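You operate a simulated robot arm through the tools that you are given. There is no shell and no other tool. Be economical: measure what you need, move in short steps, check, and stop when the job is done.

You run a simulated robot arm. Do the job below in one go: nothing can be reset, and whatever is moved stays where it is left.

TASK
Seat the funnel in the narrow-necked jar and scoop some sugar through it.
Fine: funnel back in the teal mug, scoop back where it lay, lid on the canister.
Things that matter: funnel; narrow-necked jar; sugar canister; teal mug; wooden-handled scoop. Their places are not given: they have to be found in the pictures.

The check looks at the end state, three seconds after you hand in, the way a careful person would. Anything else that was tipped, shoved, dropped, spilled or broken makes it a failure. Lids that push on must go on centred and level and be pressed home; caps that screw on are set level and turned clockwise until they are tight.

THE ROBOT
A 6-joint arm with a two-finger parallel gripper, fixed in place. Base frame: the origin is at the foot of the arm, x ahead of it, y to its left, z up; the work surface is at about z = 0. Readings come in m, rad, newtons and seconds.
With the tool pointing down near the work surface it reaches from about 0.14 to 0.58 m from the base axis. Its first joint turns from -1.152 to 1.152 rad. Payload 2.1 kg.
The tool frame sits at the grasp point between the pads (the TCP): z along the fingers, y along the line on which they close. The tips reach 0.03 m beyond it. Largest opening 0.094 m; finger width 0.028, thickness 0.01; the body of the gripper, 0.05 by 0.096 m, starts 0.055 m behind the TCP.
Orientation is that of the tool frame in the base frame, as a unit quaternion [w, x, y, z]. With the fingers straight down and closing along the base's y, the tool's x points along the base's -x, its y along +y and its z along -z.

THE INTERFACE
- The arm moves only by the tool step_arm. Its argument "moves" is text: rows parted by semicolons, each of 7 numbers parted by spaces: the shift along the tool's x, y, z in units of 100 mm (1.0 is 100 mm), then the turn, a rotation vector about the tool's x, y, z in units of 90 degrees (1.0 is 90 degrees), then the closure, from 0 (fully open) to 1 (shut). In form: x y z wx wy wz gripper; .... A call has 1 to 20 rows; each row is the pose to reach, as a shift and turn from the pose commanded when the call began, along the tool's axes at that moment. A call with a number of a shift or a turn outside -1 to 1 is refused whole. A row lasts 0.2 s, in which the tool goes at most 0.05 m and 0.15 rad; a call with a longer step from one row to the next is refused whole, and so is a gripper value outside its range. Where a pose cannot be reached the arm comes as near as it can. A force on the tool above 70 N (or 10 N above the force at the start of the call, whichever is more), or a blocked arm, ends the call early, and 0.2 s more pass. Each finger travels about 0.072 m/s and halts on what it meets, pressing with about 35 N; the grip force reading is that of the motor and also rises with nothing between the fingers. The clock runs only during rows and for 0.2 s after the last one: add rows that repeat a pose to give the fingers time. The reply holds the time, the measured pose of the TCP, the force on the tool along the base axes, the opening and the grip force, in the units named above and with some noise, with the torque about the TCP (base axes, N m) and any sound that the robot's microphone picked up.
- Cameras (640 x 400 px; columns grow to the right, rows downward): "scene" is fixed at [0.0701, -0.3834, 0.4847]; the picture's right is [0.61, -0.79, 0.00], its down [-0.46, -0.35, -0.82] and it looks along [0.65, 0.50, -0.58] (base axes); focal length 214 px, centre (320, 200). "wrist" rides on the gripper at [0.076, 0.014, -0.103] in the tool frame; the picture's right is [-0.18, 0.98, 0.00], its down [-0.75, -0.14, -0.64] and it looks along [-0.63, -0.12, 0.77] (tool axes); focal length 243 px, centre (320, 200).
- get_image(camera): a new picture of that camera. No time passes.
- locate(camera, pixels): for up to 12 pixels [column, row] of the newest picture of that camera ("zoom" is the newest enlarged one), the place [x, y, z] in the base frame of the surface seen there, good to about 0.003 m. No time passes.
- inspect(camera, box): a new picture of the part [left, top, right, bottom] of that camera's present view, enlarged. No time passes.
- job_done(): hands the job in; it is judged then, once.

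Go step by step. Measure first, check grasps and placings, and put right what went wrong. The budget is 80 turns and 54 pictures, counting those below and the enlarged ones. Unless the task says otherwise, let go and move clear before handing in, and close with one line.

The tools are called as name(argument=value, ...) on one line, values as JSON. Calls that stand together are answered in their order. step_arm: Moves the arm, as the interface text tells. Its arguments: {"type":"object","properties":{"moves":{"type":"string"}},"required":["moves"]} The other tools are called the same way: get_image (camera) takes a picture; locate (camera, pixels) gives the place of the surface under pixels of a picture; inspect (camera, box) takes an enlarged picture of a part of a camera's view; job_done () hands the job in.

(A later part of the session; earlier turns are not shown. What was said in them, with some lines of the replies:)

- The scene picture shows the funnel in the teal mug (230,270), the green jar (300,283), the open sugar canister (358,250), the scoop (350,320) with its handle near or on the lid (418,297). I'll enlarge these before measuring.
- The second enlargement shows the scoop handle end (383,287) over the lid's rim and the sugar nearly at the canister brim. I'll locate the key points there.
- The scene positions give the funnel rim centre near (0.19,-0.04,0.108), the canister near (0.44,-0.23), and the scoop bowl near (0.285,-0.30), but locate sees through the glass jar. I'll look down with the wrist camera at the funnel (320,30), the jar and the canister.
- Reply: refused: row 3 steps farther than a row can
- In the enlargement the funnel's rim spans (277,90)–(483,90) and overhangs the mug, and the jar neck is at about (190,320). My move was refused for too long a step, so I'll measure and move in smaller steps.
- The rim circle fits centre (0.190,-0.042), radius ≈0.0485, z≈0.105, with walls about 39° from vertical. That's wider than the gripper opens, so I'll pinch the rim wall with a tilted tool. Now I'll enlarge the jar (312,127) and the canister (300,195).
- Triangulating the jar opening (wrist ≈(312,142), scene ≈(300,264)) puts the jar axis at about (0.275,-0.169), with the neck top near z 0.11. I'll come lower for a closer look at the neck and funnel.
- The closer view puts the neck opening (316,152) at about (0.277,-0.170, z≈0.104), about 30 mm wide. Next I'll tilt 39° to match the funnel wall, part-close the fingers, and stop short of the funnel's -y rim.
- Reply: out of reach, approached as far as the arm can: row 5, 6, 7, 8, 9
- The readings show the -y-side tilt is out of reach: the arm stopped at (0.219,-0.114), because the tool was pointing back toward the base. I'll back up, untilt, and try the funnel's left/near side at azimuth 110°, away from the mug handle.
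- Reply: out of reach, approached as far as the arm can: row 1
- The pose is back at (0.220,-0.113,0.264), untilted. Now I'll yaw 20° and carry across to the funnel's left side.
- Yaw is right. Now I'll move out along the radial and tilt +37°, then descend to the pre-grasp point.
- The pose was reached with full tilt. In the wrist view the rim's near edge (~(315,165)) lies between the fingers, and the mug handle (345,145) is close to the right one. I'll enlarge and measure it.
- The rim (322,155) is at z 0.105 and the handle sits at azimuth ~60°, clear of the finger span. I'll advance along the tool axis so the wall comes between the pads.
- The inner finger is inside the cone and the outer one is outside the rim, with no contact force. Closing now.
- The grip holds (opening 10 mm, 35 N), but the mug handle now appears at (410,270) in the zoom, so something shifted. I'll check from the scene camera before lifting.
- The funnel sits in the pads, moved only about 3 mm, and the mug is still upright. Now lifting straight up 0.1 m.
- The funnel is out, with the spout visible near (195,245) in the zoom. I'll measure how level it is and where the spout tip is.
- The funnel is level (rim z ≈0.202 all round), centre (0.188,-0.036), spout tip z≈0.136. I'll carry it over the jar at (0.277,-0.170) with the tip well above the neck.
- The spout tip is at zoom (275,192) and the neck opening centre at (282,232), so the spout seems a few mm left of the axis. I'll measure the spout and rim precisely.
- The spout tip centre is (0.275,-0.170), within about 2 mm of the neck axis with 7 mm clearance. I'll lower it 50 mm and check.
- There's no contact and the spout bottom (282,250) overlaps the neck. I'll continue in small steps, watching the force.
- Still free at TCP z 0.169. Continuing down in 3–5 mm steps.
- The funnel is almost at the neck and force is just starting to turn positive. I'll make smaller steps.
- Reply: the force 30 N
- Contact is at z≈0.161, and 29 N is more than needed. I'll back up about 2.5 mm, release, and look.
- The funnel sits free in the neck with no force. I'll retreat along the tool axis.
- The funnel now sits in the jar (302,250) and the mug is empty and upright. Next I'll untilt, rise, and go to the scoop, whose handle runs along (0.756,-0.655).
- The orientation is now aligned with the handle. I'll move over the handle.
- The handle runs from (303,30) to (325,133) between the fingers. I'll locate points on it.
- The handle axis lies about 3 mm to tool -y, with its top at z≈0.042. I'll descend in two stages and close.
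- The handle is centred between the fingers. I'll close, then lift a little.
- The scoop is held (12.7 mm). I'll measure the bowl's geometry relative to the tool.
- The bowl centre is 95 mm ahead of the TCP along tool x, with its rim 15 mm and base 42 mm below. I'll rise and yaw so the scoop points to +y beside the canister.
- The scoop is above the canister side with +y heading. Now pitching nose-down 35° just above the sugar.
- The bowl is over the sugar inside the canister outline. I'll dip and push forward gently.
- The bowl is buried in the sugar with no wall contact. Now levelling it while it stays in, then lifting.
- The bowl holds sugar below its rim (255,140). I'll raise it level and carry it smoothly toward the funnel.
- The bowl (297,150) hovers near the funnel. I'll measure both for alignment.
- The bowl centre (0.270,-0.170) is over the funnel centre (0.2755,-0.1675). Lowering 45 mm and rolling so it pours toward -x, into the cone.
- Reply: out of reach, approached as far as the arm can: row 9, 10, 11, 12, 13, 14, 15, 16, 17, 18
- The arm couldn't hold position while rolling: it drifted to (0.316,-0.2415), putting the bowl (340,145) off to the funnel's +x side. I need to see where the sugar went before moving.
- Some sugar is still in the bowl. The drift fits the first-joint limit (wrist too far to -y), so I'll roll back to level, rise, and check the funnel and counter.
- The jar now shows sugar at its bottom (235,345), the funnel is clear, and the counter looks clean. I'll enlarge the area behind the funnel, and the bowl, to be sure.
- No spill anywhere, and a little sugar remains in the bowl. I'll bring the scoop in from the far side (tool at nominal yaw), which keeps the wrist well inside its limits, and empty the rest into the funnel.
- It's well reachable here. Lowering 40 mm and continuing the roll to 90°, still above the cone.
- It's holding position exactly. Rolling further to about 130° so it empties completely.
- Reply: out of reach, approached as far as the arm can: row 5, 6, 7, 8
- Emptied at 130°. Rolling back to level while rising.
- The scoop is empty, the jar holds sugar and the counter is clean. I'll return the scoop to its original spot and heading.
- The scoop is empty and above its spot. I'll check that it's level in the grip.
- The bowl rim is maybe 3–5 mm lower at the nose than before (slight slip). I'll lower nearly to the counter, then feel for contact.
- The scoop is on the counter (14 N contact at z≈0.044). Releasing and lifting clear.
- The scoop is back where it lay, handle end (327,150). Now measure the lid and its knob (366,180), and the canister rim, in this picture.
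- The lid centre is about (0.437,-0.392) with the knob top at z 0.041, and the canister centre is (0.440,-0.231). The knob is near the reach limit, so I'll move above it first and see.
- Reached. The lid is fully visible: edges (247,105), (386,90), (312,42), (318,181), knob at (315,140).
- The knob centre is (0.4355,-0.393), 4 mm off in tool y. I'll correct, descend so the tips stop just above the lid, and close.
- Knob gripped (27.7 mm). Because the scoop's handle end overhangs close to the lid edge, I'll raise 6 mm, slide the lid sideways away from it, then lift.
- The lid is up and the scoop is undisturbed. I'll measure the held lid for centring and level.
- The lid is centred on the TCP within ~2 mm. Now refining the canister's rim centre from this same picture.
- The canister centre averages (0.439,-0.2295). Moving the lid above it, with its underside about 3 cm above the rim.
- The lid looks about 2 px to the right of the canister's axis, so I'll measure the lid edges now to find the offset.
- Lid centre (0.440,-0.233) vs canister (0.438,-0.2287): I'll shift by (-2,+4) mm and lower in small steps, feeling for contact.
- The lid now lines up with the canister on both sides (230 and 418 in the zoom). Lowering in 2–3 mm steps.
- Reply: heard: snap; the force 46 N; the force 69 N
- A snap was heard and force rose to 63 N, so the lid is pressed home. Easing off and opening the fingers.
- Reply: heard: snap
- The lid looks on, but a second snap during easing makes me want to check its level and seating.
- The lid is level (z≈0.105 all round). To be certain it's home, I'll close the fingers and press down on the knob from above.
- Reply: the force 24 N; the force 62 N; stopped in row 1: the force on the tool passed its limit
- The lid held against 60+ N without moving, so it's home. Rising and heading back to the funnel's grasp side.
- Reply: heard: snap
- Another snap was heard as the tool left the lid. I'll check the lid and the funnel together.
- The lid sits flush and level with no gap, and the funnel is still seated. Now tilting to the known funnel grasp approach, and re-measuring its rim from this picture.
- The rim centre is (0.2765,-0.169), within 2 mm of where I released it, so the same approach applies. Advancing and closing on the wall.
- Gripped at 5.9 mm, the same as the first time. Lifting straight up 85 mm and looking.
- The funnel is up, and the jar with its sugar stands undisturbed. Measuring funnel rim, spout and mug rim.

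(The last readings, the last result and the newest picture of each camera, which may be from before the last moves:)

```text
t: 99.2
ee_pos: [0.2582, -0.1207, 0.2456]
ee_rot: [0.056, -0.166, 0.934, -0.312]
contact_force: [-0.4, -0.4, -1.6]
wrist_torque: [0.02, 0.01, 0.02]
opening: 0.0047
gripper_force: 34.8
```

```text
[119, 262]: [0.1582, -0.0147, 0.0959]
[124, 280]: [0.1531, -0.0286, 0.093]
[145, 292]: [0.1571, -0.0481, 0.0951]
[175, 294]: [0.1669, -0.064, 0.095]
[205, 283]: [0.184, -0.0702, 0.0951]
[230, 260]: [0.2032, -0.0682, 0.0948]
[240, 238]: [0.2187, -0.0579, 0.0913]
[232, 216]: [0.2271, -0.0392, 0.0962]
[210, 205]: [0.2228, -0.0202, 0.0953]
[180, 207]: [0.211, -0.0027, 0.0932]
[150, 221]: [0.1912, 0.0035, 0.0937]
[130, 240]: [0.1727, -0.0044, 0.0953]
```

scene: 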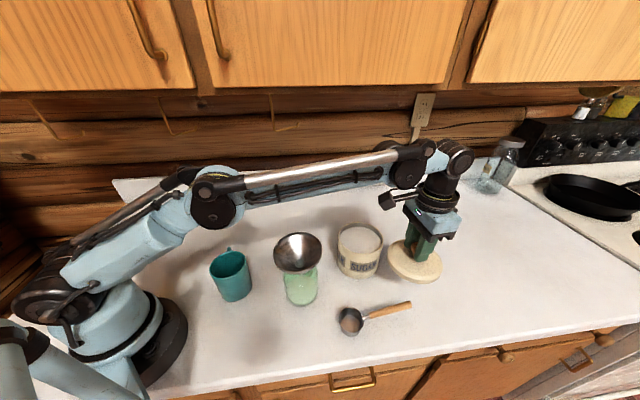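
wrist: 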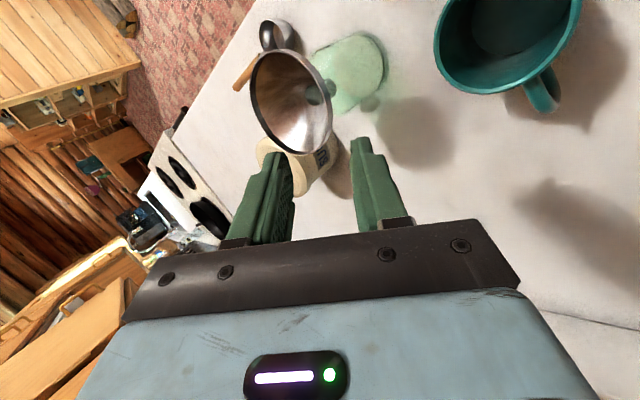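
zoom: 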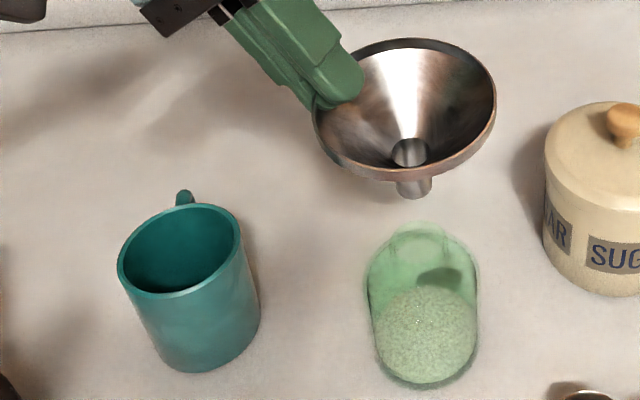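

Mug rim centre (0.190,-0.034), z 0.0945. The funnel hangs ~5° off level with its spout at TCP+(0.024,-0.045). I'll carry it over the mug, level it, and lower it partway.

step_arm(moves="0.058 0.21 -0.16 0 0 0 1;0.116 0.42 -0.32 0 0 0 1;0.175 0.636 -0.48 0 0 0 1;0.175 0.636 -0.48 0 0 0 1")

step_arm(moves="0.058 0.21 -0.16 0 0 0 1;0.116 0.42 -0.32 0 0 0 1;0.175 0.636 -0.48 0 0 0 1;0.175 0.636 -0.48 0.026 0.044 -0.033 1;0.175 0.636 -0.48 0.026 0.044 -0.033 1")

inspect(camera="scene", box=[150, 170, 310, 310])

```text
t: 100.2
ee_pos: [0.2132, -0.0502, 0.2455]
ee_rot: [0.056, -0.167, 0.934, -0.312]
contact_force: [1.0, -0.3, -2.1]
wrist_torque: [0.06, -0.02, 0.02]
opening: 0.005
gripper_force: 35.0
```

```text
t: 101.4
ee_pos: [0.1694, 0.0189, 0.2452]
ee_rot: [0.018, -0.177, 0.924, -0.339]
contact_force: [0.3, 0.3, 0.6]
wrist_torque: [0.05, 0.03, 0.0]
opening: 0.0048
gripper_force: 34.9
```

```text
2.86 times, centred on (230, 240) of scene
```

zoom: 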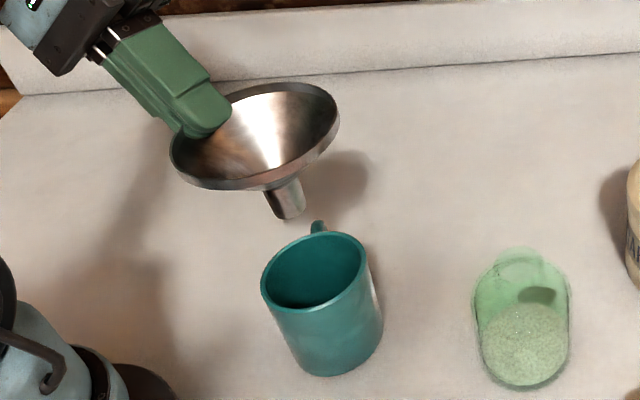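

The funnel is above the mug. Measuring its level and spout position now.

locate(camera="zoom", pixels=[[172, 155], [190, 178], [230, 188], [280, 180], [320, 150], [338, 115], [320, 88], [280, 84], [272, 212], [288, 217], [303, 207], [278, 198]])

```text
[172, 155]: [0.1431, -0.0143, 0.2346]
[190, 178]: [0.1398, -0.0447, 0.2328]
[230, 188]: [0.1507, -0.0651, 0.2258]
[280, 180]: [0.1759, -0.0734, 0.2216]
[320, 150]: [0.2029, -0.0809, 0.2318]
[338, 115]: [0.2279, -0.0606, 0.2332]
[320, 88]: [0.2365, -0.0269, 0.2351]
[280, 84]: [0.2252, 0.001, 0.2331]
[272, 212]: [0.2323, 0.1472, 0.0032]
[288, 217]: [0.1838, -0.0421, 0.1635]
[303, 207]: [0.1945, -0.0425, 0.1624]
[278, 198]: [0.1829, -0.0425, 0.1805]
```

It's level within ~2° and the spout (0.190,-0.037) is over the mug's centre. Lowering 110 mm, which leaves it short of seating.

step_arm(moves="-0.017 0.127 0.155 0 0 0 1;-0.034 0.254 0.31 0 0 0 1;-0.052 0.38 0.465 0 0 0 1;-0.069 0.507 0.62 0 0 0 1;-0.082 0.602 0.736 0 0 0 1;-0.095 0.697 0.853 0 0 0 1;-0.095 0.697 0.853 0 0 0 1")

step_arm(moves="-0.003 0.019 0.023 0 0 0 1;-0.005 0.038 0.046 0 0 0 1;-0.005 0.038 0.046 0 0 0 1")

```text
t: 103.0
ee_pos: [0.1697, 0.0176, 0.1345]
ee_rot: [0.02, -0.177, 0.924, -0.338]
contact_force: [0.2, -0.1, -0.6]
wrist_torque: [0.02, 0.0, -0.02]
opening: 0.0045
gripper_force: 34.8
```

```text
t: 103.8
ee_pos: [0.1709, 0.0176, 0.1296]
ee_rot: [0.02, -0.177, 0.924, -0.339]
contact_force: [-0.1, -0.1, -0.7]
wrist_torque: [0.01, 0.01, -0.01]
opening: 0.0045
gripper_force: 35.0
```

No contact yet at z 0.130. Two more small steps.

step_arm(moves="-0.002 0.013 0.0155 0 0 0 1;-0.0035 0.025 0.031 0 0 0 1;-0.0035 0.025 0.031 0 0 0 1")

step_arm(moves="-0.002 0.01 0.012 0 0 0 1;-0.003 0.019 0.023 0 0 0 1;-0.003 0.019 0.023 0 0 0 1")

```text
t: 104.6
ee_pos: [0.1719, 0.0158, 0.1266]
ee_rot: [0.02, -0.178, 0.924, -0.339]
contact_force: [-0.1, -0.8, -0.6]
wrist_torque: [0.03, -0.03, -0.02]
opening: 0.0048
gripper_force: 35.1
```

```text
t: 105.4
ee_pos: [0.17, 0.0163, 0.1227]
ee_rot: [0.02, -0.177, 0.923, -0.341]
contact_force: [-2.4, -2.5, 15.3]
wrist_torque: [-0.64, -0.22, -0.04]
opening: 0.0049
gripper_force: 34.8
5 turns are left
```

Contact at z 0.123 (15 N): the funnel is sitting in the mug. Releasing gently and retreating along the tool axis, then the last look.

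step_arm(moves="0.001 -0.006 -0.008 0 0 0 1;0.001 -0.006 -0.008 0 0 0 0.9;0.001 -0.006 -0.008 0 0 0 0.75;0.001 -0.006 -0.008 0 0 0 0.6;0.001 -0.006 -0.008 0 0 0 0.6")

step_arm(moves="0 0 -0.15 0 0 0 0.6;0 0 -0.35 0 0 0 0.6;0 0 -0.7 0 0 0 0.6;0 0 -1 0 0 0 0.6;0 0 -1 0 0 0 0.6")

get_image(camera="scene")

locate(camera="scene", pixels=[[225, 247], [250, 255], [207, 268], [225, 280], [245, 270], [237, 245]])

```text
t: 106.6
ee_pos: [0.1706, 0.0165, 0.1232]
ee_rot: [0.02, -0.178, 0.924, -0.339]
contact_force: [0.0, 0.0, -0.4]
wrist_torque: [0.02, 0.0, 0.02]
opening: 0.0373
gripper_force: 0.0
```

```text
t: 107.8
ee_pos: [0.1586, 0.0769, 0.2013]
ee_rot: [0.021, -0.178, 0.925, -0.336]
contact_force: [-0.9, 0.1, 0.3]
wrist_torque: [0.02, -0.01, 0.01]
opening: 0.0375
gripper_force: 0.1
out of reach, approached as far as the arm can: row 4, 5
```

```text
0 pictures are left
```

scene: 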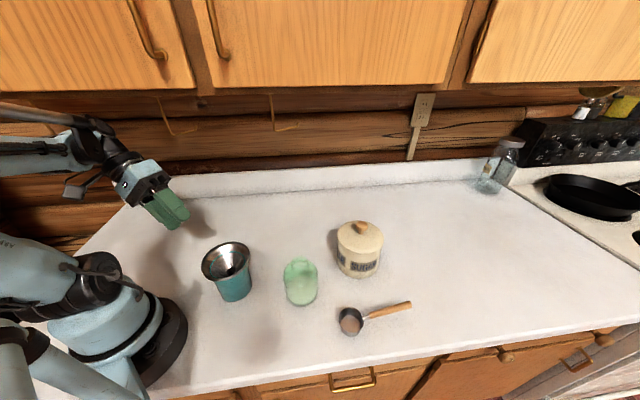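

```text
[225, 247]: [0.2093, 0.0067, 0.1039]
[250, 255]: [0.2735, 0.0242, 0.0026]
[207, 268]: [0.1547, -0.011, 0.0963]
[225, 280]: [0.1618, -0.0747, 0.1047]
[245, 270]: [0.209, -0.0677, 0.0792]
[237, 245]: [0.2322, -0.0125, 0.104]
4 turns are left
```

The final picture shows the funnel in the mug (230,268) with its rim near z 0.104, sugar in the jar (300,285), the lid level on the canister (360,245), and the scoop in its place (375,315). The gripper is clear, so I'm handing in.

job_done()

```text
The job is handed in.
```

The job is handed in: sugar went through the funnel into the jar, the funnel is back in the teal mug, the scoop is where it lay, and the lid is on the canister. I saw no spills. Gripping the funnel turned the mug's handle and may have shifted the mug a few millimetres. Lid seating is not fully certain: it took over 60 N without moving and sits level, but I heard two more snaps when backing off.
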